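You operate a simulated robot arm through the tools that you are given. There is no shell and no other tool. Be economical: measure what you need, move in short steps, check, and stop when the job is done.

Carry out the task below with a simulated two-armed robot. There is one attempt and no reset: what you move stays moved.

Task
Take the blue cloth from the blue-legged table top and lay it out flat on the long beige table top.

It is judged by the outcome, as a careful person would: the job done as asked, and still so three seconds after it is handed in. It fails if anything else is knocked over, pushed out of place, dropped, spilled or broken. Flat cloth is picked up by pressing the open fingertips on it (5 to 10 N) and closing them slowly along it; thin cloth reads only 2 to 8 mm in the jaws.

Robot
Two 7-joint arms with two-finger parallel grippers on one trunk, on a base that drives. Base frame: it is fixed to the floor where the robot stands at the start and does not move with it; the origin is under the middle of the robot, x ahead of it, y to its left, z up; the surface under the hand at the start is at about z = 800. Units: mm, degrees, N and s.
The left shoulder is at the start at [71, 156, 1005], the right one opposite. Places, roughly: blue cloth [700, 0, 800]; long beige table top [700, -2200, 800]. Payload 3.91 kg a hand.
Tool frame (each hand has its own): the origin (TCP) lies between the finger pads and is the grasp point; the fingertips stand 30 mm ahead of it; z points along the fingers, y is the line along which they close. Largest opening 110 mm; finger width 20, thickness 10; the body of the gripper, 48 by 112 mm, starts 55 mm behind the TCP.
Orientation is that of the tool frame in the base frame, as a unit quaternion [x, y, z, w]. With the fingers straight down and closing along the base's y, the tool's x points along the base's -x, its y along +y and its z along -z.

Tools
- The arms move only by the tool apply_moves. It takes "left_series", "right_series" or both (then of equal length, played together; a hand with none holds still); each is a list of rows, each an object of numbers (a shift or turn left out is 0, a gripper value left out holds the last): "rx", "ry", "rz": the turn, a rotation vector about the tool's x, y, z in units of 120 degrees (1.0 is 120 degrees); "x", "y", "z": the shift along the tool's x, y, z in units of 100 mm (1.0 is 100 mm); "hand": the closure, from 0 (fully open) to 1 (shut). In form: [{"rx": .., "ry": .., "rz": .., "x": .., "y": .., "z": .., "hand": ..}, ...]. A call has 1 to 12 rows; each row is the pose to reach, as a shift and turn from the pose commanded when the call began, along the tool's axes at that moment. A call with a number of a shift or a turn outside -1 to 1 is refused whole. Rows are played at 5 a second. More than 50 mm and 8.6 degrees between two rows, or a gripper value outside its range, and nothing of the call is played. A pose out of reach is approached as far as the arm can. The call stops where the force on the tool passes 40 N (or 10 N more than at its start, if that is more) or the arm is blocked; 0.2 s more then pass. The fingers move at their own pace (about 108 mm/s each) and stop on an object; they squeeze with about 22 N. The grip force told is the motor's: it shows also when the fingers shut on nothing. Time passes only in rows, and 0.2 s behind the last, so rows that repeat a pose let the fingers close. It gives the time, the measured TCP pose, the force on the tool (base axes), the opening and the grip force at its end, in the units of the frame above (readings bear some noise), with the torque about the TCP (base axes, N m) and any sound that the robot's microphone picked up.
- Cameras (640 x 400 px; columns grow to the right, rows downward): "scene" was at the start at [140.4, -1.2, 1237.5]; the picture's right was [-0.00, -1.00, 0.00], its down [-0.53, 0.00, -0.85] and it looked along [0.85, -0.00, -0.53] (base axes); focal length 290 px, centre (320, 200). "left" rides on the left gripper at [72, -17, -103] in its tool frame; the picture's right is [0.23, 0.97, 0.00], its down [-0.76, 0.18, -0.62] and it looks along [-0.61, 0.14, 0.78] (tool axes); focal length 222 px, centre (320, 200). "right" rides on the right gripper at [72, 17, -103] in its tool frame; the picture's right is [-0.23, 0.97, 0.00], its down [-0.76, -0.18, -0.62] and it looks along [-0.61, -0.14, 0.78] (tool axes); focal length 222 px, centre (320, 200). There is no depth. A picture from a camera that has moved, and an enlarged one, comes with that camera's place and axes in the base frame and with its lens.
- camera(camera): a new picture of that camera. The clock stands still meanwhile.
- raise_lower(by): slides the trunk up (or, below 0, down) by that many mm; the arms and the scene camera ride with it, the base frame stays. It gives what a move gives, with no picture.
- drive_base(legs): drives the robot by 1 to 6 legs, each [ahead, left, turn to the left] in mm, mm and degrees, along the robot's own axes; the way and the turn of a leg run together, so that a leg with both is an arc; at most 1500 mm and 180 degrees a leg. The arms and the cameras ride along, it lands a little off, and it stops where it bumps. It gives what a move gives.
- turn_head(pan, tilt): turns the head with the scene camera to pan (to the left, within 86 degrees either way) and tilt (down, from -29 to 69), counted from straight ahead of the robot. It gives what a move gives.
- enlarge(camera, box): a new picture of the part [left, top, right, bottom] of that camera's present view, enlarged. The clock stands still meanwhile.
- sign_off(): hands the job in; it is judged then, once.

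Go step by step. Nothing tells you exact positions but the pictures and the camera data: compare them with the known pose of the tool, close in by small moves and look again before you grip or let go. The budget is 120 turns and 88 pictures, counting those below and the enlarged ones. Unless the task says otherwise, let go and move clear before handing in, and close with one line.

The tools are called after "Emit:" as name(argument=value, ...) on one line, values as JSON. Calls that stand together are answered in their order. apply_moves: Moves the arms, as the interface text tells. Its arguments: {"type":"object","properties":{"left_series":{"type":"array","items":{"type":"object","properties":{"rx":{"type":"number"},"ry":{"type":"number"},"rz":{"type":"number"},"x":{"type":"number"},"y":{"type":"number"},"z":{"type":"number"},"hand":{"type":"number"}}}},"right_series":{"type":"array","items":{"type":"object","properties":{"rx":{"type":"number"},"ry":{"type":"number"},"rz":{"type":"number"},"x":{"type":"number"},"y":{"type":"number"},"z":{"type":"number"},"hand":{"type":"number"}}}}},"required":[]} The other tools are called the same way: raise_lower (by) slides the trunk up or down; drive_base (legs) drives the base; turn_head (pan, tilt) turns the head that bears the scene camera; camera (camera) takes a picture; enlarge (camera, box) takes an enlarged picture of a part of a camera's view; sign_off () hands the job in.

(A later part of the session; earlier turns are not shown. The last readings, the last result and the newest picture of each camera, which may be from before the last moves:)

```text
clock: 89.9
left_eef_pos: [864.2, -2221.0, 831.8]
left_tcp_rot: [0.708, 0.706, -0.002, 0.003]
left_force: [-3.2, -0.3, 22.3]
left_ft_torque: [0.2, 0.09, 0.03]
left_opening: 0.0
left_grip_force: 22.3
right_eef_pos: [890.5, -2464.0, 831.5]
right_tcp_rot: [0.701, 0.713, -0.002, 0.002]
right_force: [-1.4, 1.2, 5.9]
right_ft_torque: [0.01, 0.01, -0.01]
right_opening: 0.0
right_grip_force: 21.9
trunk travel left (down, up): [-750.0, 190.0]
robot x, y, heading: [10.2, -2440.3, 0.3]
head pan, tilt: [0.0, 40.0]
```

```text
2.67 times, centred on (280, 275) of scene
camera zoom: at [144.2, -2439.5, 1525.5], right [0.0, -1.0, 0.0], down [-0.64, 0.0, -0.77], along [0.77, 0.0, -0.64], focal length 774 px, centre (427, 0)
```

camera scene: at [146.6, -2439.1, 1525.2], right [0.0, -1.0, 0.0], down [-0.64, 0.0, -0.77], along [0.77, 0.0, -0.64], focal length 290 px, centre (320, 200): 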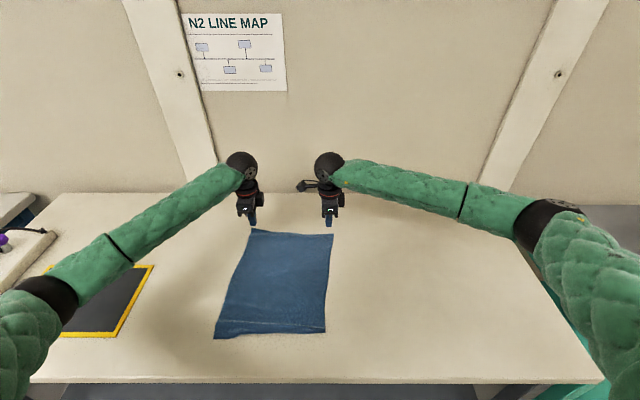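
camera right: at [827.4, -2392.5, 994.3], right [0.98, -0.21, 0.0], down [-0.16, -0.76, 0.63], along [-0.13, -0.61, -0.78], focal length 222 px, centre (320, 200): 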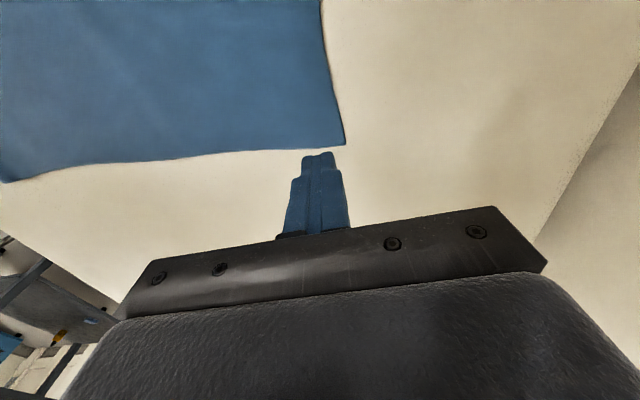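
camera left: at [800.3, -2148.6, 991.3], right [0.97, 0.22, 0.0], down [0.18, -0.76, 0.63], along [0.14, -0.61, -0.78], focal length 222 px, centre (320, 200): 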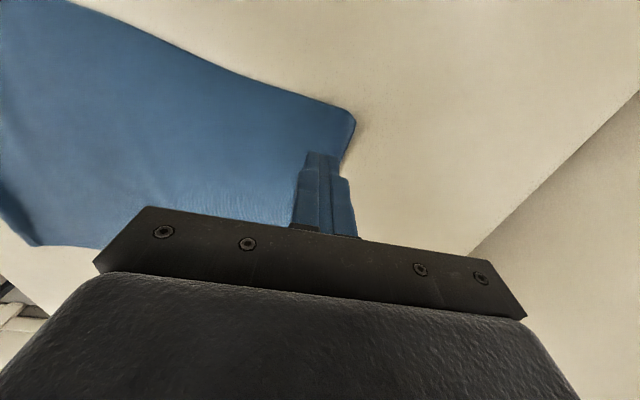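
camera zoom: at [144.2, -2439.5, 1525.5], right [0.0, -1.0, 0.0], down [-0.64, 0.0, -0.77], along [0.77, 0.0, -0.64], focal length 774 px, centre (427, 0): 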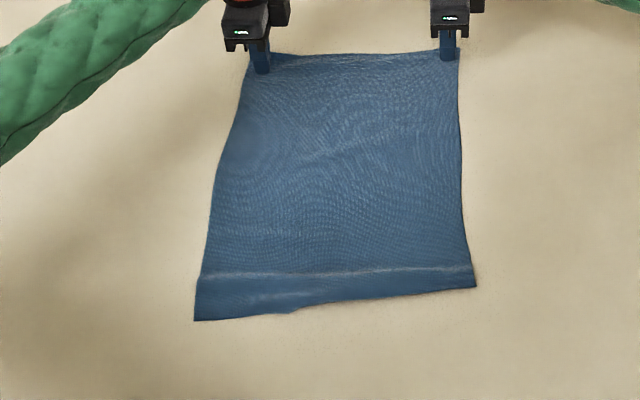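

The drag helped (right side 337 → 348 mm) but ~30 mm of the right near hem is still tucked under. I'll leave the left hand holding the far-left, pinch the top layer behind the tuck with the right, lift so the hem drops open, and lay it back.

Emit:
apply_moves(right_series=[{"z": -0.2}, {"z": -0.5}, {"z": -0.8, "y": -0.2}, {"z": -0.8, "y": -0.5}, {"z": -0.8, "y": -0.8}, {"z": -0.8, "y": -1.0, "x": 0.1}, {"z": -0.8, "y": -1.0, "x": 0.24, "hand": 0.67}])

Emit:
apply_moves(right_series=[{"y": -0.25}, {"y": -0.5}, {"y": -0.75}, {"y": -1.0}, {"y": -1.0}])

Emit:
apply_moves(right_series=[{"y": -0.25}, {"y": -0.5}, {"y": -0.65, "z": 0.2}, {"y": -0.65, "z": 0.4}, {"y": -0.65, "z": 0.4}])

Emit:
camera(camera="right")

```text
clock: 91.5
left_eef_pos: [865.8, -2221.8, 830.9]
left_tcp_rot: [0.709, 0.705, -0.003, 0.002]
left_force: [2.5, 2.6, 28.5]
left_ft_torque: [0.29, -0.09, 0.01]
left_opening: 0.0
left_grip_force: 21.3
right_eef_pos: [789.0, -2441.3, 912.1]
right_tcp_rot: [0.702, 0.712, -0.002, 0.001]
right_force: [0.4, -0.1, -0.4]
right_ft_torque: [-0.01, -0.02, 0.02]
right_opening: 36.6
right_grip_force: 0.1
trunk travel left (down, up): [-750.0, 190.0]
robot x, y, heading: [11.6, -2441.6, 0.4]
head pan, tilt: [0.0, 40.0]
```

```text
clock: 92.7
left_eef_pos: [864.2, -2223.4, 831.4]
left_tcp_rot: [0.709, 0.706, -0.002, 0.003]
left_force: [4.7, 3.9, 32.4]
left_ft_torque: [0.33, -0.16, 0.0]
left_opening: 0.1
left_grip_force: 22.3
right_eef_pos: [688.4, -2442.7, 911.5]
right_tcp_rot: [0.702, 0.712, -0.002, 0.001]
right_force: [-0.8, -0.1, -0.2]
right_ft_torque: [0.0, 0.01, -0.02]
right_opening: 36.2
right_grip_force: 0.1
trunk travel left (down, up): [-750.0, 190.0]
robot x, y, heading: [11.2, -2439.4, 0.0]
head pan, tilt: [0.0, 40.0]
```

```text
clock: 93.9
left_eef_pos: [866.5, -2222.2, 830.1]
left_tcp_rot: [0.708, 0.706, -0.003, 0.002]
left_force: [5.7, 3.8, 34.4]
left_ft_torque: [0.34, -0.15, 0.02]
left_opening: 0.0
left_grip_force: 21.3
right_eef_pos: [623.9, -2444.9, 872.5]
right_tcp_rot: [0.701, 0.713, -0.002, 0.002]
right_force: [-0.4, -0.5, 0.1]
right_ft_torque: [-0.01, 0.0, 0.0]
right_opening: 36.1
right_grip_force: 0.0
trunk travel left (down, up): [-750.0, 190.0]
robot x, y, heading: [10.2, -2435.6, 0.0]
head pan, tilt: [0.0, 40.0]
```

```text
33 pictures are left
camera right: at [640.3, -2371.7, 976.0], right [0.98, -0.21, 0.0], down [-0.17, -0.76, 0.63], along [-0.13, -0.61, -0.78], focal length 222 px, centre (320, 200)
```

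right: 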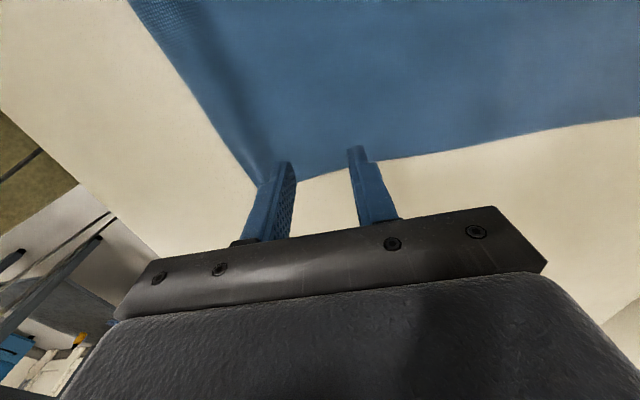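

Right hand is about 60 mm behind the tucked edge. Easing the left's pressure and pressing down with the right.

Emit:
apply_moves(left_series=[{"z": -0.015}, {"z": -0.015}, {"z": -0.015}, {"z": -0.015}, {"z": -0.015}, {"z": -0.015}], right_series=[{"z": 0.15}, {"z": 0.3}, {"z": 0.38}, {"z": 0.4}, {"z": 0.412}, {"z": 0.412}])

```text
clock: 95.3
left_eef_pos: [864.3, -2222.5, 831.3]
left_tcp_rot: [0.708, 0.706, -0.003, 0.002]
left_force: [1.6, 1.3, 10.0]
left_ft_torque: [0.12, -0.07, 0.0]
left_opening: 0.1
left_grip_force: 22.4
right_eef_pos: [625.0, -2443.2, 830.9]
right_tcp_rot: [0.702, 0.712, -0.001, 0.001]
right_force: [-2.8, -3.3, 17.9]
right_ft_torque: [-0.03, 0.02, 0.0]
right_opening: 36.1
right_grip_force: 0.0
trunk travel left (down, up): [-750.0, 190.0]
robot x, y, heading: [11.9, -2441.5, 0.1]
head pan, tilt: [0.0, 40.0]
```

Contact at 18 N; ease slightly, close slowly, and lift about 100 mm.

Emit:
apply_moves(right_series=[{"z": -0.007}, {"z": -0.007, "hand": 0.72}, {"z": -0.007, "hand": 0.77}, {"z": -0.007, "hand": 0.82}, {"z": -0.007, "hand": 0.87}, {"z": -0.007, "hand": 0.92}, {"z": -0.007, "hand": 1.0}, {"z": -0.007, "hand": 1.0}, {"z": -0.007, "hand": 1.0}])

Emit:
apply_moves(right_series=[{"z": -0.1}, {"z": -0.2}, {"z": -0.3}, {"z": -0.4}, {"z": -0.5}, {"z": -0.6}, {"z": -0.7}, {"z": -0.8}, {"z": -0.9}, {"z": -1.0}, {"z": -1.0}, {"z": -1.0}])

Emit:
enlarge(camera="scene", box=[200, 200, 360, 350])

Emit:
camera(camera="right")

```text
clock: 97.3
left_eef_pos: [866.2, -2222.0, 831.3]
left_tcp_rot: [0.709, 0.706, -0.003, 0.002]
left_force: [-0.1, -1.0, 0.8]
left_ft_torque: [-0.03, 0.01, -0.02]
left_opening: 0.0
left_grip_force: 22.1
right_eef_pos: [624.3, -2444.0, 831.8]
right_tcp_rot: [0.702, 0.712, -0.002, 0.001]
right_force: [-0.2, 2.0, 27.2]
right_ft_torque: [0.08, -0.01, -0.01]
right_opening: 6.8
right_grip_force: 21.5
trunk travel left (down, up): [-750.0, 190.0]
robot x, y, heading: [7.8, -2434.5, 0.1]
head pan, tilt: [0.0, 40.0]
```

```text
clock: 99.9
left_eef_pos: [866.1, -2222.1, 830.8]
left_tcp_rot: [0.708, 0.706, -0.003, 0.001]
left_force: [1.2, 0.6, 13.7]
left_ft_torque: [0.07, -0.09, -0.01]
left_opening: 0.0
left_grip_force: 22.5
right_eef_pos: [625.6, -2443.5, 931.0]
right_tcp_rot: [0.703, 0.711, -0.002, 0.002]
right_force: [1.5, 0.0, 0.0]
right_ft_torque: [0.02, -0.03, 0.0]
right_opening: 6.4
right_grip_force: 22.1
trunk travel left (down, up): [-750.0, 190.0]
robot x, y, heading: [9.9, -2439.1, 0.2]
head pan, tilt: [0.0, 40.0]
```

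```text
2.67 times, centred on (280, 275) of scene
camera zoom: at [146.0, -2439.4, 1525.3], right [0.0, -1.0, 0.0], down [-0.64, 0.0, -0.77], along [0.77, 0.0, -0.64], focal length 774 px, centre (427, 0)
```

zoom: 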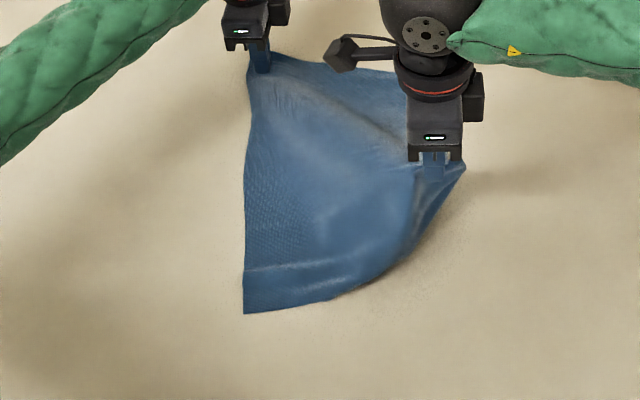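

```text
31 pictures are left
camera right: at [641.9, -2371.4, 1034.6], right [0.98, -0.21, 0.0], down [-0.16, -0.76, 0.63], along [-0.13, -0.61, -0.78], focal length 222 px, centre (320, 200)
```

right: 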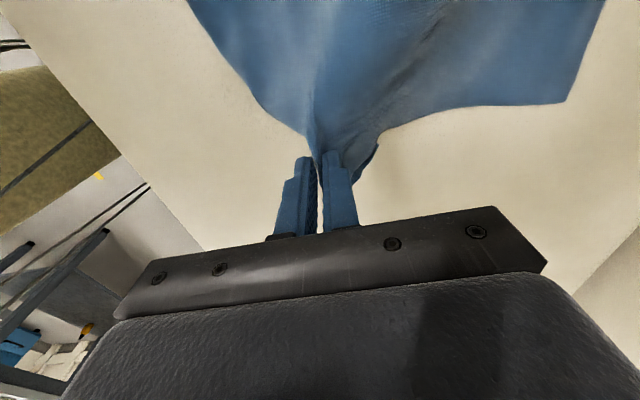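

The hem appears to hang open now. Lowering while moving away so the hem trails toward the robot.

Emit:
apply_moves(right_series=[{"z": 0.08, "y": 0.06}, {"z": 0.16, "y": 0.12}, {"z": 0.24, "y": 0.18}, {"z": 0.32, "y": 0.24}, {"z": 0.4, "y": 0.3}, {"z": 0.48, "y": 0.36}, {"z": 0.56, "y": 0.42}, {"z": 0.64, "y": 0.48}, {"z": 0.72, "y": 0.53}, {"z": 0.8, "y": 0.57}, {"z": 0.9, "y": 0.6}, {"z": 0.95, "y": 0.6}])

Emit:
enlarge(camera="scene", box=[200, 200, 360, 350])

Emit:
camera(camera="right")

```text
clock: 102.5
left_eef_pos: [867.0, -2221.6, 831.8]
left_tcp_rot: [0.708, 0.706, -0.003, 0.001]
left_force: [1.8, 0.5, 12.9]
left_ft_torque: [0.07, -0.08, -0.04]
left_opening: 0.0
left_grip_force: 22.0
right_eef_pos: [684.8, -2442.6, 833.8]
right_tcp_rot: [0.702, 0.712, -0.002, 0.001]
right_force: [-0.2, -0.5, 1.7]
right_ft_torque: [0.0, 0.01, 0.0]
right_opening: 6.2
right_grip_force: 21.8
trunk travel left (down, up): [-750.0, 190.0]
robot x, y, heading: [13.4, -2435.3, -0.1]
head pan, tilt: [0.0, 40.0]
```

```text
2.67 times, centred on (280, 275) of scene
camera zoom: at [146.0, -2439.4, 1525.3], right [0.0, -1.0, 0.0], down [-0.64, 0.0, -0.77], along [0.77, 0.0, -0.64], focal length 774 px, centre (427, 0)
```

zoom: 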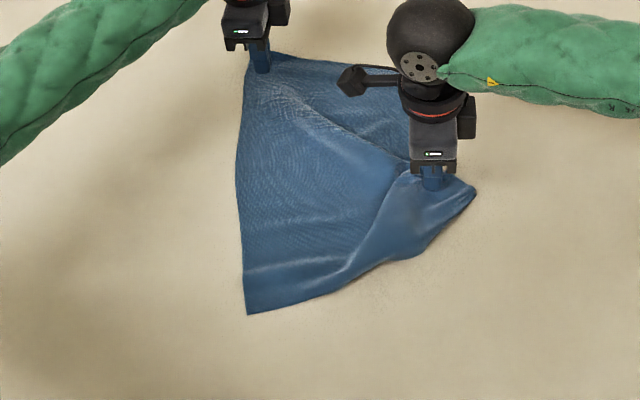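

```text
29 pictures are left
camera right: at [701.5, -2371.0, 939.2], right [0.98, -0.21, 0.0], down [-0.17, -0.76, 0.63], along [-0.13, -0.61, -0.78], focal length 222 px, centre (320, 200)
```

right: 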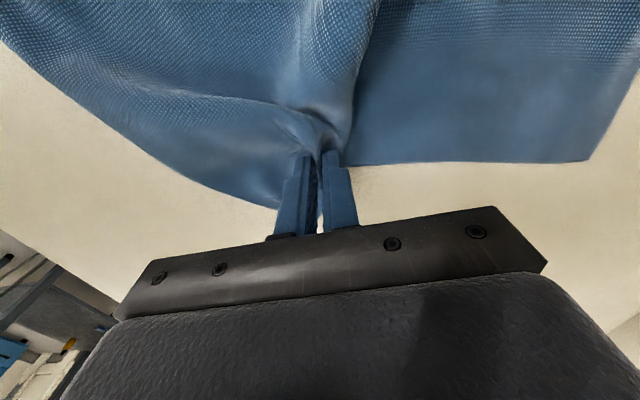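

The hem now lies open toward the robot, with slack behind. Releasing the pinch just above the table and lifting to look.

Emit:
apply_moves(right_series=[{"z": -0.03}, {"z": -0.03, "hand": 0.8}, {"z": -0.03, "hand": 0.67}, {"z": -0.03, "hand": 0.6}, {"z": -0.2}, {"z": -0.5}, {"z": -0.8}, {"z": -1.0, "x": -0.3}, {"z": -1.0, "x": -0.7}, {"z": -1.0, "x": -1.0, "hand": 1.0}])

Emit:
enlarge(camera="scene", box=[200, 200, 360, 350])

```text
clock: 104.7
left_eef_pos: [865.3, -2222.9, 831.7]
left_tcp_rot: [0.709, 0.706, -0.002, 0.002]
left_force: [1.1, 0.3, 13.8]
left_ft_torque: [0.08, -0.04, 0.04]
left_opening: 0.0
left_grip_force: 21.7
right_eef_pos: [687.6, -2542.2, 936.0]
right_tcp_rot: [0.701, 0.713, -0.002, 0.001]
right_force: [-0.2, 0.2, 0.1]
right_ft_torque: [0.0, 0.02, 0.02]
right_opening: 0.0
right_grip_force: 22.2
trunk travel left (down, up): [-750.0, 190.0]
robot x, y, heading: [11.5, -2438.1, -0.1]
head pan, tilt: [0.0, 40.0]
```

```text
2.67 times, centred on (280, 275) of scene
camera zoom: at [145.9, -2440.2, 1525.2], right [0.0, -1.0, 0.0], down [-0.64, 0.0, -0.77], along [0.77, 0.0, -0.64], focal length 774 px, centre (427, 0)
```

zoom: 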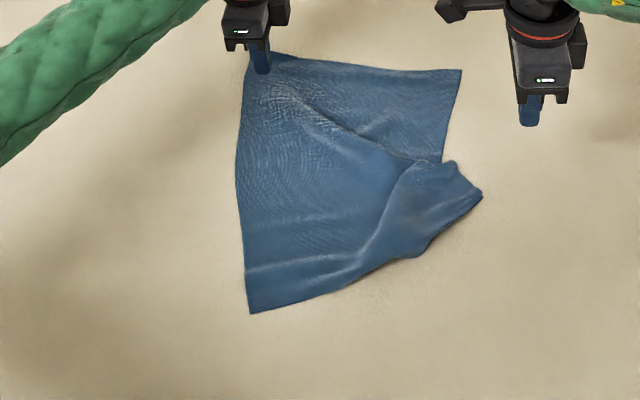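

The hem is open: the right near corner now sits at about (674, −2502). I'll press on it and drag it to its proper place near (510, −2530).

Emit:
apply_moves(right_series=[{"y": -0.1, "x": 0.25, "z": 0.1}, {"y": -0.2, "x": 0.5, "z": 0.3}, {"y": -0.2, "x": 0.5, "z": 0.6}, {"y": -0.2, "x": 0.5, "z": 0.8}, {"y": -0.2, "x": 0.5, "z": 0.8}])

Emit:
camera(camera="right")

```text
clock: 105.9
left_eef_pos: [866.0, -2221.9, 830.9]
left_tcp_rot: [0.709, 0.705, -0.004, 0.002]
left_force: [-1.3, 1.3, 11.8]
left_ft_torque: [0.14, 0.04, 0.02]
left_opening: 0.2
left_grip_force: 22.1
right_eef_pos: [665.8, -2493.1, 856.0]
right_tcp_rot: [0.701, 0.713, -0.002, 0.001]
right_force: [0.0, -0.1, 0.4]
right_ft_torque: [0.02, 0.01, -0.01]
right_opening: 0.0
right_grip_force: 21.4
trunk travel left (down, up): [-750.0, 190.0]
robot x, y, heading: [11.9, -2438.7, 0.0]
head pan, tilt: [0.0, 40.0]
```

```text
27 pictures are left
camera right: at [682.6, -2420.6, 959.6], right [0.98, -0.21, 0.0], down [-0.16, -0.76, 0.63], along [-0.13, -0.61, -0.78], focal length 222 px, centre (320, 200)
```

right: 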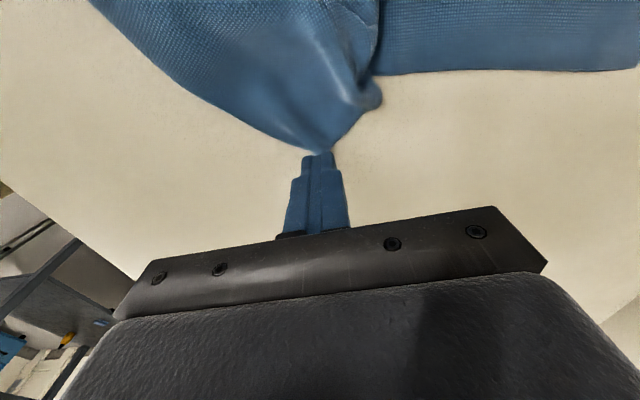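

Emit:
apply_moves(right_series=[{"x": 0.12}, {"x": 0.13, "z": 0.1}, {"x": 0.13, "z": 0.2}, {"x": 0.13, "z": 0.235}, {"x": 0.13, "z": 0.25}, {"x": 0.13, "z": 0.25}])

```text
clock: 107.3
left_eef_pos: [864.5, -2222.7, 831.0]
left_tcp_rot: [0.709, 0.705, -0.003, 0.002]
left_force: [1.1, 0.3, 1.0]
left_ft_torque: [0.01, -0.01, 0.02]
left_opening: 0.4
left_grip_force: 21.7
right_eef_pos: [665.7, -2481.0, 831.6]
right_tcp_rot: [0.702, 0.712, -0.002, 0.001]
right_force: [-3.5, -2.5, 29.0]
right_ft_torque: [-0.32, 0.16, 0.01]
right_opening: 0.1
right_grip_force: 22.3
trunk travel left (down, up): [-750.0, 190.0]
robot x, y, heading: [9.7, -2440.9, 0.2]
head pan, tilt: [0.0, 40.0]
```

Emit:
apply_moves(left_series=[{"z": 0.012}, {"z": 0.012}, {"z": 0.012}, {"z": 0.012}, {"z": 0.012}, {"z": 0.012}, {"z": 0.012}, {"z": 0.012}, {"z": 0.012}, {"z": 0.012}, {"z": 0.012}, {"z": 0.012}], right_series=[{"z": -0.006}, {"z": -0.006, "y": -0.08, "x": -0.03}, {"z": -0.006, "y": -0.17, "x": -0.06}, {"z": -0.006, "y": -0.26, "x": -0.09}, {"z": -0.006, "y": -0.35, "x": -0.12}, {"z": -0.006, "y": -0.44, "x": -0.14}, {"z": -0.006, "y": -0.53, "x": -0.16}, {"z": -0.006, "y": -0.62, "x": -0.18}, {"z": -0.006, "y": -0.71, "x": -0.2}, {"z": -0.006, "y": -0.8, "x": -0.22}, {"z": -0.006, "y": -0.9, "x": -0.24}, {"z": -0.006, "y": -1.0, "x": -0.25}])

Emit:
enlarge(camera="scene", box=[200, 200, 360, 350])

```text
clock: 110.0
left_eef_pos: [864.9, -2222.2, 832.0]
left_tcp_rot: [0.708, 0.706, -0.003, 0.002]
left_force: [-2.4, 0.7, 8.8]
left_ft_torque: [0.05, 0.07, 0.03]
left_opening: 0.0
left_grip_force: 22.0
right_eef_pos: [568.4, -2506.0, 832.8]
right_tcp_rot: [0.702, 0.713, 0.0, 0.002]
right_force: [-2.0, -0.5, 18.9]
right_ft_torque: [-0.13, 0.15, 0.0]
right_opening: 0.0
right_grip_force: 22.7
trunk travel left (down, up): [-750.0, 190.0]
robot x, y, heading: [7.3, -2438.3, 0.1]
head pan, tilt: [0.0, 40.0]
stopped in row 12 (right hand): the force on the tool passed its limit at 41 N (the readings are from after the stop); the commanded pose is now the measured one
```

```text
2.67 times, centred on (280, 275) of scene
camera zoom: at [145.1, -2439.5, 1524.9], right [0.0, -1.0, 0.0], down [-0.64, 0.0, -0.77], along [0.77, 0.0, -0.64], focal length 774 px, centre (427, 0)
```

zoom: 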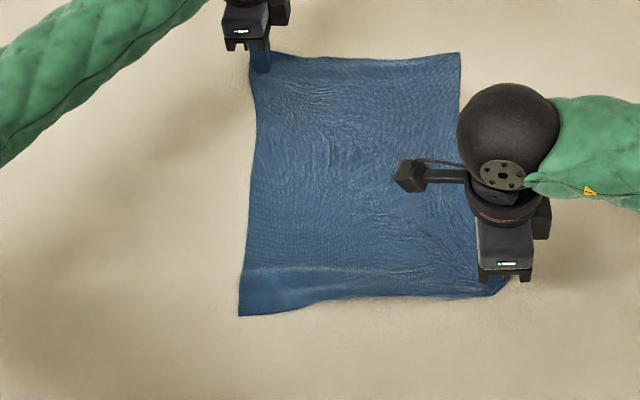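

Much better: nearly a full rectangle. Lifting the right hand aside to inspect that corner.

Emit:
apply_moves(right_series=[{"z": -0.2}, {"z": -0.5}, {"z": -0.8}, {"z": -0.8, "x": -0.4}, {"z": -0.8, "x": -0.8}, {"z": -0.8, "x": -0.8}])

Emit:
enlarge(camera="scene", box=[240, 260, 340, 330])

Emit:
enlarge(camera="scene", box=[200, 200, 360, 350])

```text
clock: 111.3
left_eef_pos: [865.9, -2222.5, 831.5]
left_tcp_rot: [0.709, 0.705, -0.002, 0.003]
left_force: [-1.7, 0.4, 17.8]
left_ft_torque: [0.14, 0.04, 0.03]
left_opening: 0.1
left_grip_force: 22.2
right_eef_pos: [567.8, -2587.1, 911.4]
right_tcp_rot: [0.702, 0.713, -0.001, 0.003]
right_force: [-0.4, -0.8, 0.5]
right_ft_torque: [-0.03, -0.02, -0.04]
right_opening: 0.0
right_grip_force: 21.7
trunk travel left (down, up): [-750.0, 190.0]
robot x, y, heading: [10.6, -2437.1, 0.0]
head pan, tilt: [0.0, 40.0]
```

```text
5.71 times, centred on (290, 295) of scene
camera zoom: at [144.8, -2439.2, 1525.5], right [0.0, -1.0, 0.0], down [-0.64, 0.0, -0.77], along [0.77, 0.0, -0.64], focal length 1658 px, centre (491, -343)
```

zoom: 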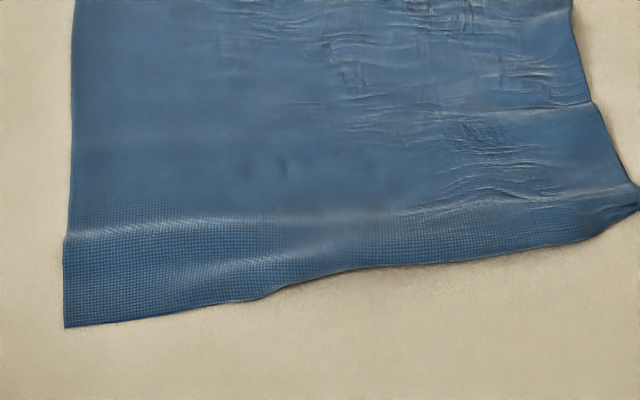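

```text
2.67 times, centred on (280, 275) of scene
camera zoom: at [144.8, -2439.2, 1525.5], right [0.0, -1.0, 0.0], down [-0.64, 0.0, -0.77], along [0.77, 0.0, -0.64], focal length 774 px, centre (427, 0)
```

zoom: 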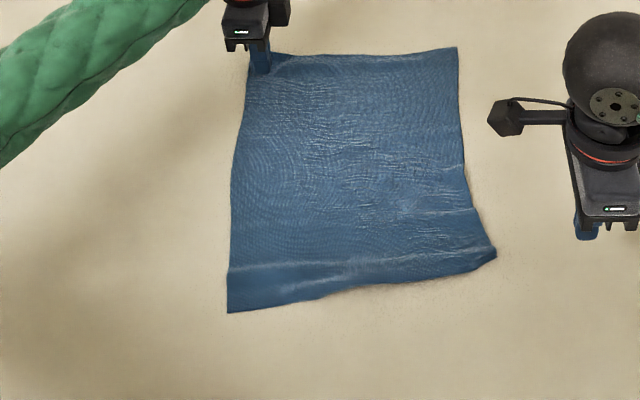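

The hem sprang back and is still tucked under at the near right. A cleaner fix: pick the cloth up by its good far edge so the near hem hangs free, then lay it again outward with a tension drag. Moving the right hand over the far-right corner.

Emit:
apply_moves(left_series=[{"z": -0.1}, {"z": -0.2}, {"z": -0.3}, {"z": -0.4}, {"z": -0.4, "hand": 0.67}], right_series=[{"y": 0.25, "x": 0.0}, {"y": 0.5, "x": 0.0}, {"y": 0.75, "x": 0.0}, {"y": 1.0, "x": 0.2}, {"y": 1.0, "x": 0.4, "hand": 0.67}])

Emit:
apply_moves(right_series=[{"y": 0.25, "x": 0.2}, {"y": 0.5, "x": 0.4}, {"y": 0.75, "x": 0.6}, {"y": 1.0, "x": 0.89}, {"y": 1.0, "x": 0.89}])

Emit:
apply_moves(right_series=[{"y": 0.25}, {"y": 0.5}, {"y": 0.75}, {"y": 1.0}, {"y": 1.0, "z": 0.2}, {"y": 1.0, "z": 0.4}, {"y": 1.0, "z": 0.4}])

Emit:
camera(camera="right")

Emit:
camera(camera="left")

```text
clock: 112.5
left_eef_pos: [866.2, -2222.8, 870.6]
left_tcp_rot: [0.708, 0.706, -0.004, 0.001]
left_force: [0.2, -1.2, 0.3]
left_ft_torque: [-0.02, 0.01, -0.01]
left_opening: 36.5
left_grip_force: 0.1
right_eef_pos: [668.9, -2543.8, 911.8]
right_tcp_rot: [0.701, 0.713, -0.003, 0.001]
right_force: [0.0, 0.7, -0.7]
right_ft_torque: [-0.01, 0.0, 0.02]
right_opening: 36.3
right_grip_force: 0.0
trunk travel left (down, up): [-750.0, 190.0]
robot x, y, heading: [10.6, -2436.3, 0.1]
head pan, tilt: [0.0, 40.0]
```

```text
clock: 113.8
left_eef_pos: [865.5, -2222.5, 870.7]
left_tcp_rot: [0.708, 0.706, -0.002, 0.001]
left_force: [0.3, 0.3, 0.1]
left_ft_torque: [0.0, 0.02, -0.01]
left_opening: 36.3
left_grip_force: 0.0
right_eef_pos: [766.6, -2455.5, 910.9]
right_tcp_rot: [0.702, 0.712, -0.003, 0.001]
right_force: [0.7, 0.7, -1.1]
right_ft_torque: [0.01, -0.01, -0.02]
right_opening: 36.3
right_grip_force: 0.0
trunk travel left (down, up): [-750.0, 190.0]
robot x, y, heading: [8.7, -2436.6, 0.4]
head pan, tilt: [0.0, 40.0]
```

```text
clock: 115.3
left_eef_pos: [866.0, -2221.9, 869.7]
left_tcp_rot: [0.708, 0.706, -0.003, 0.002]
left_force: [0.2, -1.0, 0.2]
left_ft_torque: [0.01, 0.0, 0.02]
left_opening: 36.1
left_grip_force: 0.1
right_eef_pos: [867.2, -2452.7, 870.8]
right_tcp_rot: [0.701, 0.713, -0.002, 0.001]
right_force: [1.1, -0.9, -0.6]
right_ft_torque: [-0.03, -0.01, 0.04]
right_opening: 36.4
right_grip_force: 0.1
trunk travel left (down, up): [-750.0, 190.0]
robot x, y, heading: [10.7, -2438.4, 0.2]
head pan, tilt: [0.0, 40.0]
```

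```text
23 pictures are left
camera right: at [883.3, -2380.5, 975.3], right [0.98, -0.21, 0.0], down [-0.17, -0.76, 0.63], along [-0.13, -0.61, -0.78], focal length 222 px, centre (320, 200)
```

right: 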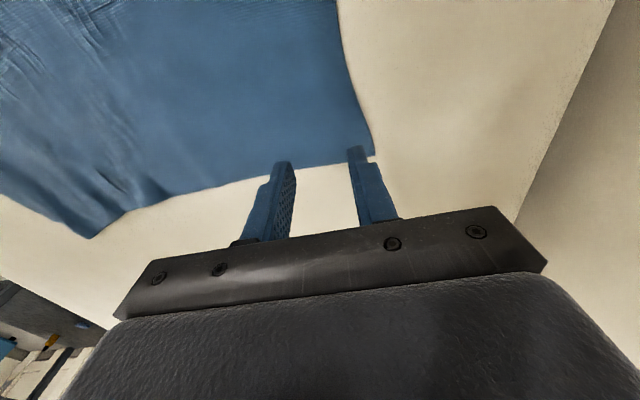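

```text
22 pictures are left
camera left: at [849.8, -2148.6, 973.0], right [0.97, 0.22, 0.0], down [0.18, -0.76, 0.63], along [0.14, -0.61, -0.78], focal length 222 px, centre (320, 200)
```

left: 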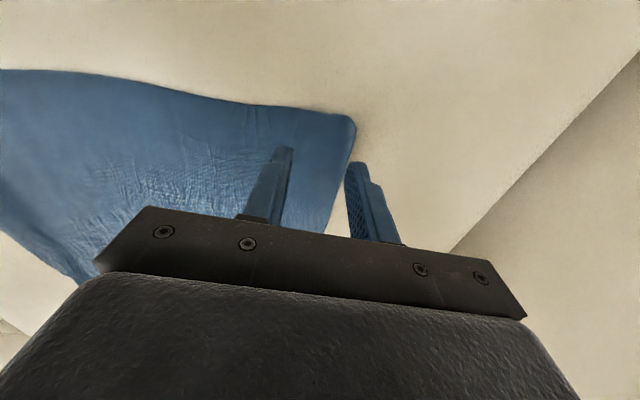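

Far corners: right (912,−2478), left (~890,−2201) with a small upstanding lip. Positioning just inside and pressing to contact.

Emit:
apply_moves(left_series=[{"y": -0.16}, {"y": -0.16, "z": 0.15}, {"y": -0.16, "z": 0.3}, {"y": -0.16, "z": 0.36}, {"y": -0.16, "z": 0.38}, {"y": -0.16, "z": 0.39}, {"y": -0.16, "z": 0.39}], right_series=[{"y": 0.11, "x": -0.05}, {"y": 0.11, "x": -0.05, "z": 0.15}, {"y": 0.11, "x": -0.05, "z": 0.3}, {"y": 0.11, "x": -0.05, "z": 0.36}, {"y": 0.11, "x": -0.05, "z": 0.38}, {"y": 0.11, "x": -0.05, "z": 0.39}, {"y": 0.11, "x": -0.05, "z": 0.39}])

```text
clock: 117.0
left_eef_pos: [850.3, -2221.8, 831.5]
left_tcp_rot: [0.708, 0.706, -0.003, 0.002]
left_force: [1.4, -0.5, 6.3]
left_ft_torque: [0.07, -0.01, -0.04]
left_opening: 36.2
left_grip_force: 0.1
right_eef_pos: [878.2, -2457.3, 830.6]
right_tcp_rot: [0.702, 0.712, -0.001, 0.0]
right_force: [0.0, 0.2, 0.4]
right_ft_torque: [-0.01, 0.0, -0.02]
right_opening: 36.6
right_grip_force: 0.2
trunk travel left (down, up): [-750.0, 190.0]
robot x, y, heading: [10.3, -2435.0, 0.3]
head pan, tilt: [0.0, 40.0]
```

Emit:
apply_moves(left_series=[{"z": 0.002}, {"z": 0.002}, {"z": 0.002}], right_series=[{"z": 0.008}, {"z": 0.014}, {"z": 0.014}])

```text
clock: 117.8
left_eef_pos: [849.6, -2222.3, 830.9]
left_tcp_rot: [0.708, 0.706, -0.002, 0.001]
left_force: [2.0, 0.2, 9.8]
left_ft_torque: [0.07, -0.05, -0.03]
left_opening: 36.0
left_grip_force: 0.1
right_eef_pos: [877.9, -2457.1, 830.8]
right_tcp_rot: [0.701, 0.713, -0.001, 0.002]
right_force: [2.0, -0.6, 8.2]
right_ft_torque: [-0.01, -0.15, -0.01]
right_opening: 36.4
right_grip_force: 0.0
trunk travel left (down, up): [-750.0, 190.0]
robot x, y, heading: [10.9, -2437.7, -0.1]
head pan, tilt: [0.0, 40.0]
```

Contact is 8–10 N on both. Closing slowly and lifting.

Emit:
apply_moves(left_series=[{"hand": 0.71}, {"hand": 0.75}, {"hand": 0.79}, {"hand": 0.83}, {"hand": 0.87}, {"hand": 0.91}, {"hand": 0.95}, {"hand": 1.0}, {"hand": 1.0}, {"hand": 1.0}], right_series=[{"hand": 0.71}, {"hand": 0.75}, {"hand": 0.79}, {"hand": 0.83}, {"hand": 0.87}, {"hand": 0.91}, {"hand": 0.95}, {"hand": 1.0}, {"hand": 1.0}, {"hand": 1.0}])

Emit:
apply_moves(left_series=[{"z": -0.05}, {"z": -0.15}, {"z": -0.3, "y": -0.05}, {"z": -0.45, "y": -0.1}, {"z": -0.6, "y": -0.15}, {"z": -0.75, "y": -0.2}, {"z": -0.9, "y": -0.25}, {"z": -1.0, "y": -0.3}, {"z": -1.0, "y": -0.3}], right_series=[{"z": -0.05}, {"z": -0.15}, {"z": -0.3, "y": -0.05}, {"z": -0.45, "y": -0.15}, {"z": -0.6, "y": -0.25}, {"z": -0.75, "y": -0.35}, {"z": -0.9, "y": -0.45}, {"z": -1.0, "y": -0.55}, {"z": -1.0, "y": -0.58}])

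Emit:
raise_lower(by=185)

Emit:
apply_moves(left_series=[{"z": -0.15, "y": -0.15}, {"z": -0.3, "y": -0.3}, {"z": -0.45, "y": -0.45}, {"z": -0.6, "y": -0.6}, {"z": -0.75, "y": -0.75}, {"z": -0.9, "y": -0.9}, {"z": -1.0, "y": -1.0}, {"z": -1.0, "y": -1.0}], right_series=[{"z": -0.15, "y": -0.15}, {"z": -0.3, "y": -0.3}, {"z": -0.45, "y": -0.45}, {"z": -0.6, "y": -0.6}, {"z": -0.75, "y": -0.75}, {"z": -0.9, "y": -0.9}, {"z": -1.0, "y": -1.0}, {"z": -1.0, "y": -1.0}])

Emit:
camera(camera="scene")

```text
clock: 120.0
left_eef_pos: [849.8, -2222.7, 831.3]
left_tcp_rot: [0.709, 0.705, -0.004, 0.002]
left_force: [-0.2, -1.4, 6.7]
left_ft_torque: [0.01, 0.02, 0.01]
left_opening: 2.2
left_grip_force: 22.0
right_eef_pos: [876.4, -2456.7, 830.7]
right_tcp_rot: [0.702, 0.712, -0.001, 0.002]
right_force: [1.0, -0.3, 12.1]
right_ft_torque: [0.05, -0.1, -0.01]
right_opening: 5.8
right_grip_force: 22.1
trunk travel left (down, up): [-750.0, 190.0]
robot x, y, heading: [10.2, -2439.6, 0.1]
head pan, tilt: [0.0, 40.0]
```

```text
clock: 122.0
left_eef_pos: [820.2, -2222.0, 931.7]
left_tcp_rot: [0.708, 0.706, -0.004, 0.002]
left_force: [-1.1, -0.9, 0.6]
left_ft_torque: [-0.01, 0.01, 0.0]
left_opening: 2.6
left_grip_force: 21.7
right_eef_pos: [821.1, -2458.7, 929.4]
right_tcp_rot: [0.701, 0.713, -0.002, 0.001]
right_force: [-0.3, 0.9, -0.1]
right_ft_torque: [0.07, 0.0, 0.01]
right_opening: 2.4
right_grip_force: 22.2
trunk travel left (down, up): [-750.0, 190.0]
robot x, y, heading: [8.7, -2439.4, 0.0]
head pan, tilt: [0.0, 40.0]
```

```text
clock: 124.0
left_eef_pos: [820.7, -2221.1, 1115.1]
left_tcp_rot: [0.708, 0.706, -0.004, 0.001]
left_force: [-0.3, -0.4, 0.1]
left_ft_torque: [0.0, 0.0, 0.0]
left_opening: 2.6
left_grip_force: 21.5
right_eef_pos: [821.2, -2458.3, 1114.2]
right_tcp_rot: [0.702, 0.712, -0.002, 0.001]
right_force: [0.2, 0.8, -0.7]
right_ft_torque: [0.02, 0.04, 0.01]
right_opening: 2.5
right_grip_force: 21.6
trunk travel left (down, up): [-935.0, 5.0]
robot x, y, heading: [10.7, -2441.1, 0.4]
head pan, tilt: [0.0, 40.0]
```

```text
clock: 125.8
left_eef_pos: [720.8, -2220.5, 1216.2]
left_tcp_rot: [0.709, 0.705, -0.004, 0.002]
left_force: [-0.1, -0.2, -0.2]
left_ft_torque: [-0.04, -0.01, -0.04]
left_opening: 2.5
left_grip_force: 22.3
right_eef_pos: [721.1, -2459.6, 1214.3]
right_tcp_rot: [0.702, 0.713, -0.002, 0.001]
right_force: [-0.5, 2.0, -0.4]
right_ft_torque: [0.02, 0.03, -0.01]
right_opening: 2.1
right_grip_force: 21.5
trunk travel left (down, up): [-935.0, 5.0]
robot x, y, heading: [12.8, -2439.6, 0.2]
head pan, tilt: [0.0, 40.0]
```

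```text
21 pictures are left
camera scene: at [148.0, -2439.1, 1710.0], right [0.0, -1.0, 0.0], down [-0.64, 0.0, -0.77], along [0.77, 0.0, -0.64], focal length 290 px, centre (320, 200)
```

scene: 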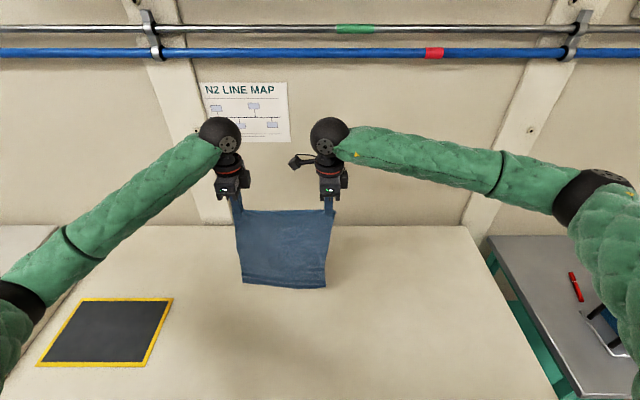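

Both hold thin single-layer edges now (~2.3 mm). Checking the hem has dropped open.

Emit:
enlarge(camera="scene", box=[210, 190, 360, 300])

```text
3.64 times, centred on (285, 245) of scene
camera zoom: at [148.0, -2439.1, 1710.0], right [0.0, -1.0, 0.0], down [-0.64, 0.0, -0.77], along [0.77, 0.0, -0.64], focal length 1055 px, centre (447, 36)
```

zoom: 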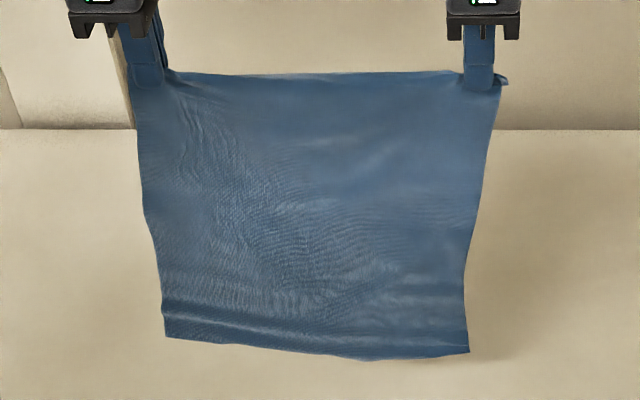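

The hem is open. Retracting the hands to x ≈ 560 (rising), then lowering the trunk so the near edge hangs just above the table for laying outward.

Emit:
apply_moves(left_series=[{"y": -0.12, "z": -0.12}, {"y": -0.24, "z": -0.24}, {"y": -0.36, "z": -0.36}, {"y": -0.48, "z": -0.48}, {"y": -0.6, "z": -0.6}, {"y": -0.72, "z": -0.72}, {"y": -0.86, "z": -0.8}, {"y": -1.0, "z": -0.8}], right_series=[{"y": -0.12, "z": -0.12}, {"y": -0.24, "z": -0.24}, {"y": -0.36, "z": -0.36}, {"y": -0.48, "z": -0.48}, {"y": -0.6, "z": -0.6}, {"y": -0.72, "z": -0.72}, {"y": -0.86, "z": -0.8}, {"y": -1.0, "z": -0.8}])

Emit:
apply_moves(left_series=[{"y": -0.12, "z": -0.12}, {"y": -0.24, "z": -0.24}, {"y": -0.36, "z": -0.36}, {"y": -0.48, "z": -0.48}, {"y": -0.6, "z": -0.65}, {"y": -0.6, "z": -0.65}], right_series=[{"y": -0.12, "z": -0.12}, {"y": -0.24, "z": -0.24}, {"y": -0.36, "z": -0.36}, {"y": -0.48, "z": -0.48}, {"y": -0.6, "z": -0.65}, {"y": -0.6, "z": -0.65}])

Emit:
raise_lower(by=-180)

Emit:
camera(camera="scene")

```text
clock: 127.6
left_eef_pos: [620.3, -2218.9, 1295.9]
left_tcp_rot: [0.709, 0.705, -0.003, 0.002]
left_force: [-0.2, -3.1, -0.4]
left_ft_torque: [-0.09, 0.01, -0.02]
left_opening: 2.2
left_grip_force: 22.3
right_eef_pos: [621.0, -2461.6, 1296.1]
right_tcp_rot: [0.702, 0.712, -0.002, 0.001]
right_force: [-0.1, 3.3, -0.7]
right_ft_torque: [0.09, 0.01, 0.0]
right_opening: 2.3
right_grip_force: 21.5
trunk travel left (down, up): [-935.0, 5.0]
robot x, y, heading: [10.6, -2437.6, -0.0]
head pan, tilt: [0.0, 40.0]
```

```text
clock: 129.0
left_eef_pos: [561.4, -2218.2, 1360.9]
left_tcp_rot: [0.709, 0.706, -0.003, 0.001]
left_force: [0.4, -2.6, 0.2]
left_ft_torque: [-0.12, 0.03, 0.01]
left_opening: 2.2
left_grip_force: 22.0
right_eef_pos: [560.5, -2460.2, 1361.4]
right_tcp_rot: [0.702, 0.713, -0.001, 0.0]
right_force: [-0.1, 4.1, -0.3]
right_ft_torque: [0.08, 0.03, 0.0]
right_opening: 2.2
right_grip_force: 21.9
trunk travel left (down, up): [-935.0, 5.0]
robot x, y, heading: [12.1, -2442.5, 0.1]
head pan, tilt: [0.0, 40.0]
```

```text
clock: 131.0
left_eef_pos: [560.6, -2219.0, 1181.4]
left_tcp_rot: [0.709, 0.706, -0.003, 0.001]
left_force: [0.3, -4.5, -0.4]
left_ft_torque: [-0.1, 0.01, 0.03]
left_opening: 2.4
left_grip_force: 21.4
right_eef_pos: [560.9, -2461.1, 1181.4]
right_tcp_rot: [0.701, 0.713, -0.001, 0.0]
right_force: [0.1, 3.7, -0.6]
right_ft_torque: [0.08, -0.01, 0.01]
right_opening: 2.2
right_grip_force: 21.9
trunk travel left (down, up): [-755.0, 185.0]
robot x, y, heading: [8.7, -2438.4, 0.1]
head pan, tilt: [0.0, 40.0]
```

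```text
19 pictures are left
camera scene: at [146.7, -2439.1, 1530.3], right [0.0, -1.0, 0.0], down [-0.64, 0.0, -0.77], along [0.77, 0.0, -0.64], focal length 290 px, centre (320, 200)
```

scene: 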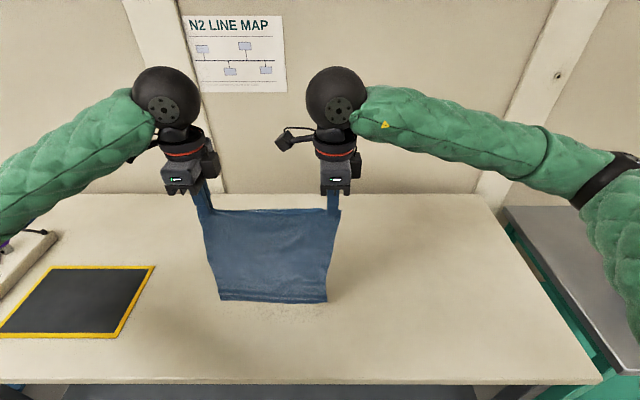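

The near edge hangs just above the table. Laying outward: lowering while moving away at 45°.

Emit:
apply_moves(left_series=[{"z": 0.08, "x": -0.01}, {"z": 0.16, "x": -0.02}, {"z": 0.24, "y": 0.06, "x": -0.03}, {"z": 0.32, "y": 0.14, "x": -0.03}, {"z": 0.4, "y": 0.23, "x": -0.03}, {"z": 0.48, "y": 0.32, "x": -0.03}, {"z": 0.56, "y": 0.41, "x": -0.03}, {"z": 0.65, "y": 0.5, "x": -0.03}, {"z": 0.74, "y": 0.6, "x": -0.03}, {"z": 0.83, "y": 0.7, "x": -0.03}, {"z": 0.92, "y": 0.8, "x": -0.03}, {"z": 1.0, "y": 0.9, "x": -0.03}], right_series=[{"z": 0.08, "x": 0.01}, {"z": 0.16, "x": 0.02}, {"z": 0.24, "y": 0.06, "x": 0.03}, {"z": 0.32, "y": 0.14, "x": 0.03}, {"z": 0.4, "y": 0.23, "x": 0.03}, {"z": 0.48, "y": 0.32, "x": 0.03}, {"z": 0.56, "y": 0.41, "x": 0.03}, {"z": 0.65, "y": 0.5, "x": 0.03}, {"z": 0.74, "y": 0.6, "x": 0.03}, {"z": 0.83, "y": 0.7, "x": 0.03}, {"z": 0.92, "y": 0.8, "x": 0.03}, {"z": 1.0, "y": 0.9, "x": 0.03}])

Emit:
apply_moves(left_series=[{"y": 0.08, "z": 0.08}, {"y": 0.17, "z": 0.16}, {"y": 0.26, "z": 0.24}, {"y": 0.35, "z": 0.32}, {"y": 0.43, "z": 0.4}, {"y": 0.52, "z": 0.48}, {"y": 0.6, "z": 0.56}, {"y": 0.68, "z": 0.64}, {"y": 0.76, "z": 0.72}, {"y": 0.84, "z": 0.8}, {"y": 0.92, "z": 0.9}, {"y": 1.0, "z": 1.0}], right_series=[{"y": 0.08, "z": 0.08}, {"y": 0.17, "z": 0.16}, {"y": 0.26, "z": 0.24}, {"y": 0.35, "z": 0.32}, {"y": 0.43, "z": 0.4}, {"y": 0.52, "z": 0.48}, {"y": 0.6, "z": 0.56}, {"y": 0.68, "z": 0.64}, {"y": 0.76, "z": 0.72}, {"y": 0.84, "z": 0.8}, {"y": 0.92, "z": 0.9}, {"y": 1.0, "z": 1.0}])

Emit:
enlarge(camera="scene", box=[160, 180, 380, 350])

```text
clock: 133.6
left_eef_pos: [651.3, -2223.4, 1081.1]
left_tcp_rot: [0.708, 0.707, -0.002, 0.002]
left_force: [-0.2, -0.8, -1.1]
left_ft_torque: [0.01, 0.01, -0.04]
left_opening: 2.4
left_grip_force: 22.2
right_eef_pos: [651.8, -2456.2, 1080.8]
right_tcp_rot: [0.701, 0.713, -0.002, 0.001]
right_force: [0.9, -0.6, -0.7]
right_ft_torque: [0.01, -0.02, 0.01]
right_opening: 2.4
right_grip_force: 22.2
trunk travel left (down, up): [-755.0, 185.0]
robot x, y, heading: [12.4, -2441.5, -0.1]
head pan, tilt: [0.0, 40.0]
```

```text
clock: 136.2
left_eef_pos: [751.6, -2223.7, 979.7]
left_tcp_rot: [0.709, 0.705, -0.004, 0.002]
left_force: [0.1, -0.3, 0.4]
left_ft_torque: [0.02, 0.0, 0.0]
left_opening: 2.6
left_grip_force: 22.6
right_eef_pos: [750.7, -2455.6, 980.2]
right_tcp_rot: [0.702, 0.712, -0.003, 0.0]
right_force: [0.2, 0.2, 0.1]
right_ft_torque: [0.02, 0.02, 0.01]
right_opening: 2.1
right_grip_force: 22.0
trunk travel left (down, up): [-755.0, 185.0]
robot x, y, heading: [6.5, -2437.1, -0.1]
head pan, tilt: [0.0, 40.0]
```

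```text
2.35 times, centred on (270, 265) of scene
camera zoom: at [147.8, -2439.1, 1530.1], right [0.0, -1.0, 0.0], down [-0.64, 0.0, -0.77], along [0.77, 0.0, -0.64], focal length 683 px, centre (438, 47)
```

zoom: 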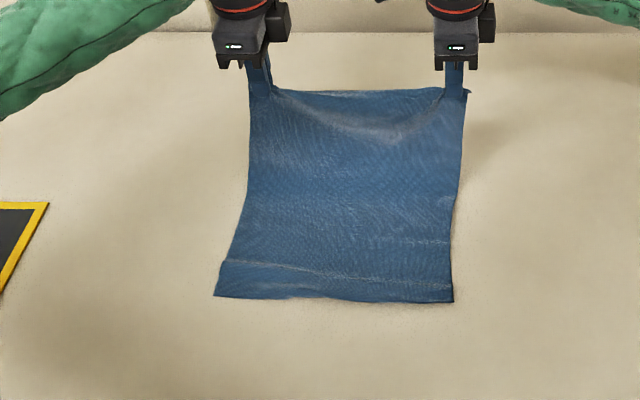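

The near edge lies flat and straight. Finishing the lay, restoring the hand spacing.

Emit:
apply_moves(left_series=[{"y": 0.09, "z": 0.08}, {"y": 0.18, "z": 0.16}, {"y": 0.27, "z": 0.24}, {"y": 0.36, "z": 0.32, "x": 0.01}, {"y": 0.45, "z": 0.4, "x": 0.02}, {"y": 0.54, "z": 0.48, "x": 0.03}, {"y": 0.63, "z": 0.56, "x": 0.03}, {"y": 0.72, "z": 0.64, "x": 0.03}, {"y": 0.8, "z": 0.72, "x": 0.03}, {"y": 0.88, "z": 0.8, "x": 0.03}, {"y": 0.95, "z": 0.9, "x": 0.03}, {"y": 1.0, "z": 1.0, "x": 0.03}], right_series=[{"y": 0.09, "z": 0.08}, {"y": 0.18, "z": 0.16}, {"y": 0.27, "z": 0.24}, {"y": 0.36, "z": 0.32, "x": -0.01}, {"y": 0.45, "z": 0.4, "x": -0.02}, {"y": 0.54, "z": 0.48, "x": -0.03}, {"y": 0.63, "z": 0.56, "x": -0.03}, {"y": 0.72, "z": 0.64, "x": -0.03}, {"y": 0.8, "z": 0.72, "x": -0.03}, {"y": 0.88, "z": 0.8, "x": -0.03}, {"y": 0.95, "z": 0.9, "x": -0.03}, {"y": 1.0, "z": 1.0, "x": -0.03}])

Emit:
apply_moves(left_series=[{"y": 0.09, "z": 0.08}, {"y": 0.18, "z": 0.16}, {"y": 0.27, "z": 0.24}, {"y": 0.36, "z": 0.32}, {"y": 0.43, "z": 0.4}, {"y": 0.5, "z": 0.46}, {"y": 0.58, "z": 0.46}, {"y": 0.66, "z": 0.46}, {"y": 0.66, "z": 0.46}], right_series=[{"y": 0.09, "z": 0.08}, {"y": 0.18, "z": 0.16}, {"y": 0.27, "z": 0.24}, {"y": 0.36, "z": 0.32}, {"y": 0.43, "z": 0.4}, {"y": 0.5, "z": 0.46}, {"y": 0.58, "z": 0.46}, {"y": 0.66, "z": 0.46}, {"y": 0.66, "z": 0.46}])

Emit:
enlarge(camera="scene", box=[160, 180, 380, 350])

```text
clock: 138.8
left_eef_pos: [851.3, -2221.6, 881.4]
left_tcp_rot: [0.708, 0.706, -0.003, 0.002]
left_force: [-0.3, 0.0, 0.5]
left_ft_torque: [-0.04, 0.02, -0.01]
left_opening: 2.4
left_grip_force: 22.4
right_eef_pos: [850.9, -2458.7, 880.9]
right_tcp_rot: [0.701, 0.713, -0.002, 0.001]
right_force: [0.4, 0.1, -0.6]
right_ft_torque: [-0.01, 0.0, 0.02]
right_opening: 2.1
right_grip_force: 22.1
trunk travel left (down, up): [-755.0, 185.0]
robot x, y, heading: [8.7, -2436.5, -0.1]
head pan, tilt: [0.0, 40.0]
```

```text
clock: 140.8
left_eef_pos: [915.6, -2223.2, 832.7]
left_tcp_rot: [0.708, 0.707, -0.004, 0.003]
left_force: [-0.1, 0.0, 1.0]
left_ft_torque: [-0.02, 0.0, 0.03]
left_opening: 2.5
left_grip_force: 21.9
right_eef_pos: [916.4, -2456.9, 834.5]
right_tcp_rot: [0.701, 0.713, -0.002, 0.002]
right_force: [-0.1, -0.4, 0.2]
right_ft_torque: [0.0, -0.01, -0.02]
right_opening: 2.4
right_grip_force: 21.7
trunk travel left (down, up): [-755.0, 185.0]
robot x, y, heading: [10.0, -2434.6, 0.3]
head pan, tilt: [0.0, 40.0]
```

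```text
2.35 times, centred on (270, 265) of scene
camera zoom: at [146.9, -2439.1, 1530.1], right [0.0, -1.0, 0.0], down [-0.64, 0.0, -0.77], along [0.77, 0.0, -0.64], focal length 683 px, centre (438, 47)
```

zoom: 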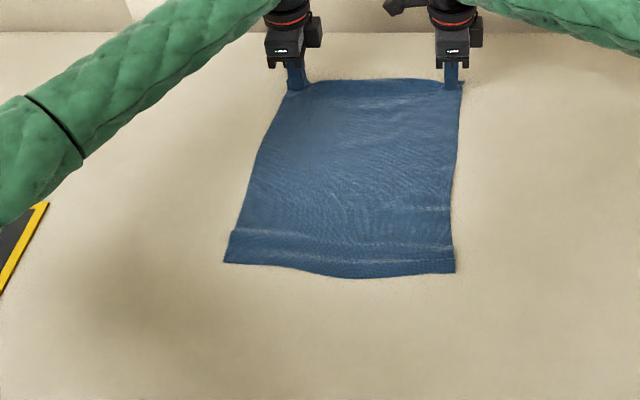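

Laid flat and straight. Releasing just above the table and lifting straight off.

Emit:
apply_moves(left_series=[{"z": -0.01}, {"z": -0.01, "hand": 0.85}, {"z": -0.01, "hand": 0.75}, {"z": -0.03}, {"z": -0.15}, {"z": -0.4}, {"z": -0.7}, {"z": -0.8, "x": 0.3}, {"z": -0.8, "x": 0.7}, {"z": -0.8, "x": 0.8}], right_series=[{"z": -0.01}, {"z": -0.01, "hand": 0.85}, {"z": -0.01, "hand": 0.75}, {"z": -0.03}, {"z": -0.15}, {"z": -0.4}, {"z": -0.7}, {"z": -0.8, "x": -0.3}, {"z": -0.8, "x": -0.7}, {"z": -0.8, "x": -0.8}])

Emit:
enlarge(camera="scene", box=[220, 185, 340, 285])

```text
clock: 143.0
left_eef_pos: [916.7, -2140.8, 913.7]
left_tcp_rot: [0.708, 0.706, -0.003, 0.0]
left_force: [1.2, -0.7, -1.1]
left_ft_torque: [-0.02, 0.04, 0.03]
left_opening: 27.4
left_grip_force: 0.0
right_eef_pos: [917.0, -2536.1, 914.8]
right_tcp_rot: [0.702, 0.712, -0.002, 0.001]
right_force: [0.1, 0.4, 0.6]
right_ft_torque: [0.0, 0.0, 0.01]
right_opening: 27.5
right_grip_force: 0.0
trunk travel left (down, up): [-755.0, 185.0]
robot x, y, heading: [10.6, -2437.2, 0.2]
head pan, tilt: [0.0, 40.0]
```

```text
4.00 times, centred on (280, 235) of scene
camera zoom: at [147.5, -2438.9, 1530.1], right [0.0, -1.0, 0.0], down [-0.64, 0.0, -0.77], along [0.77, 0.0, -0.64], focal length 1160 px, centre (480, 60)
```

zoom: 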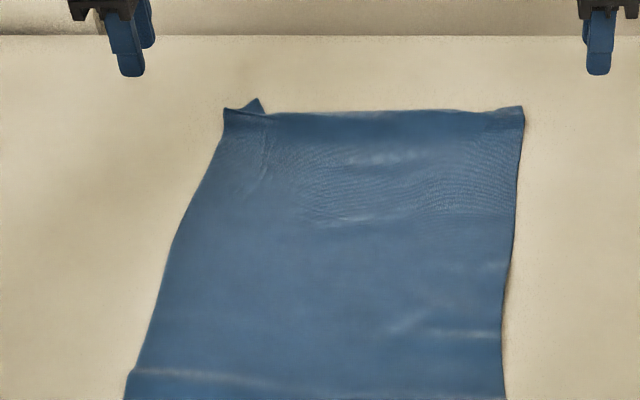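

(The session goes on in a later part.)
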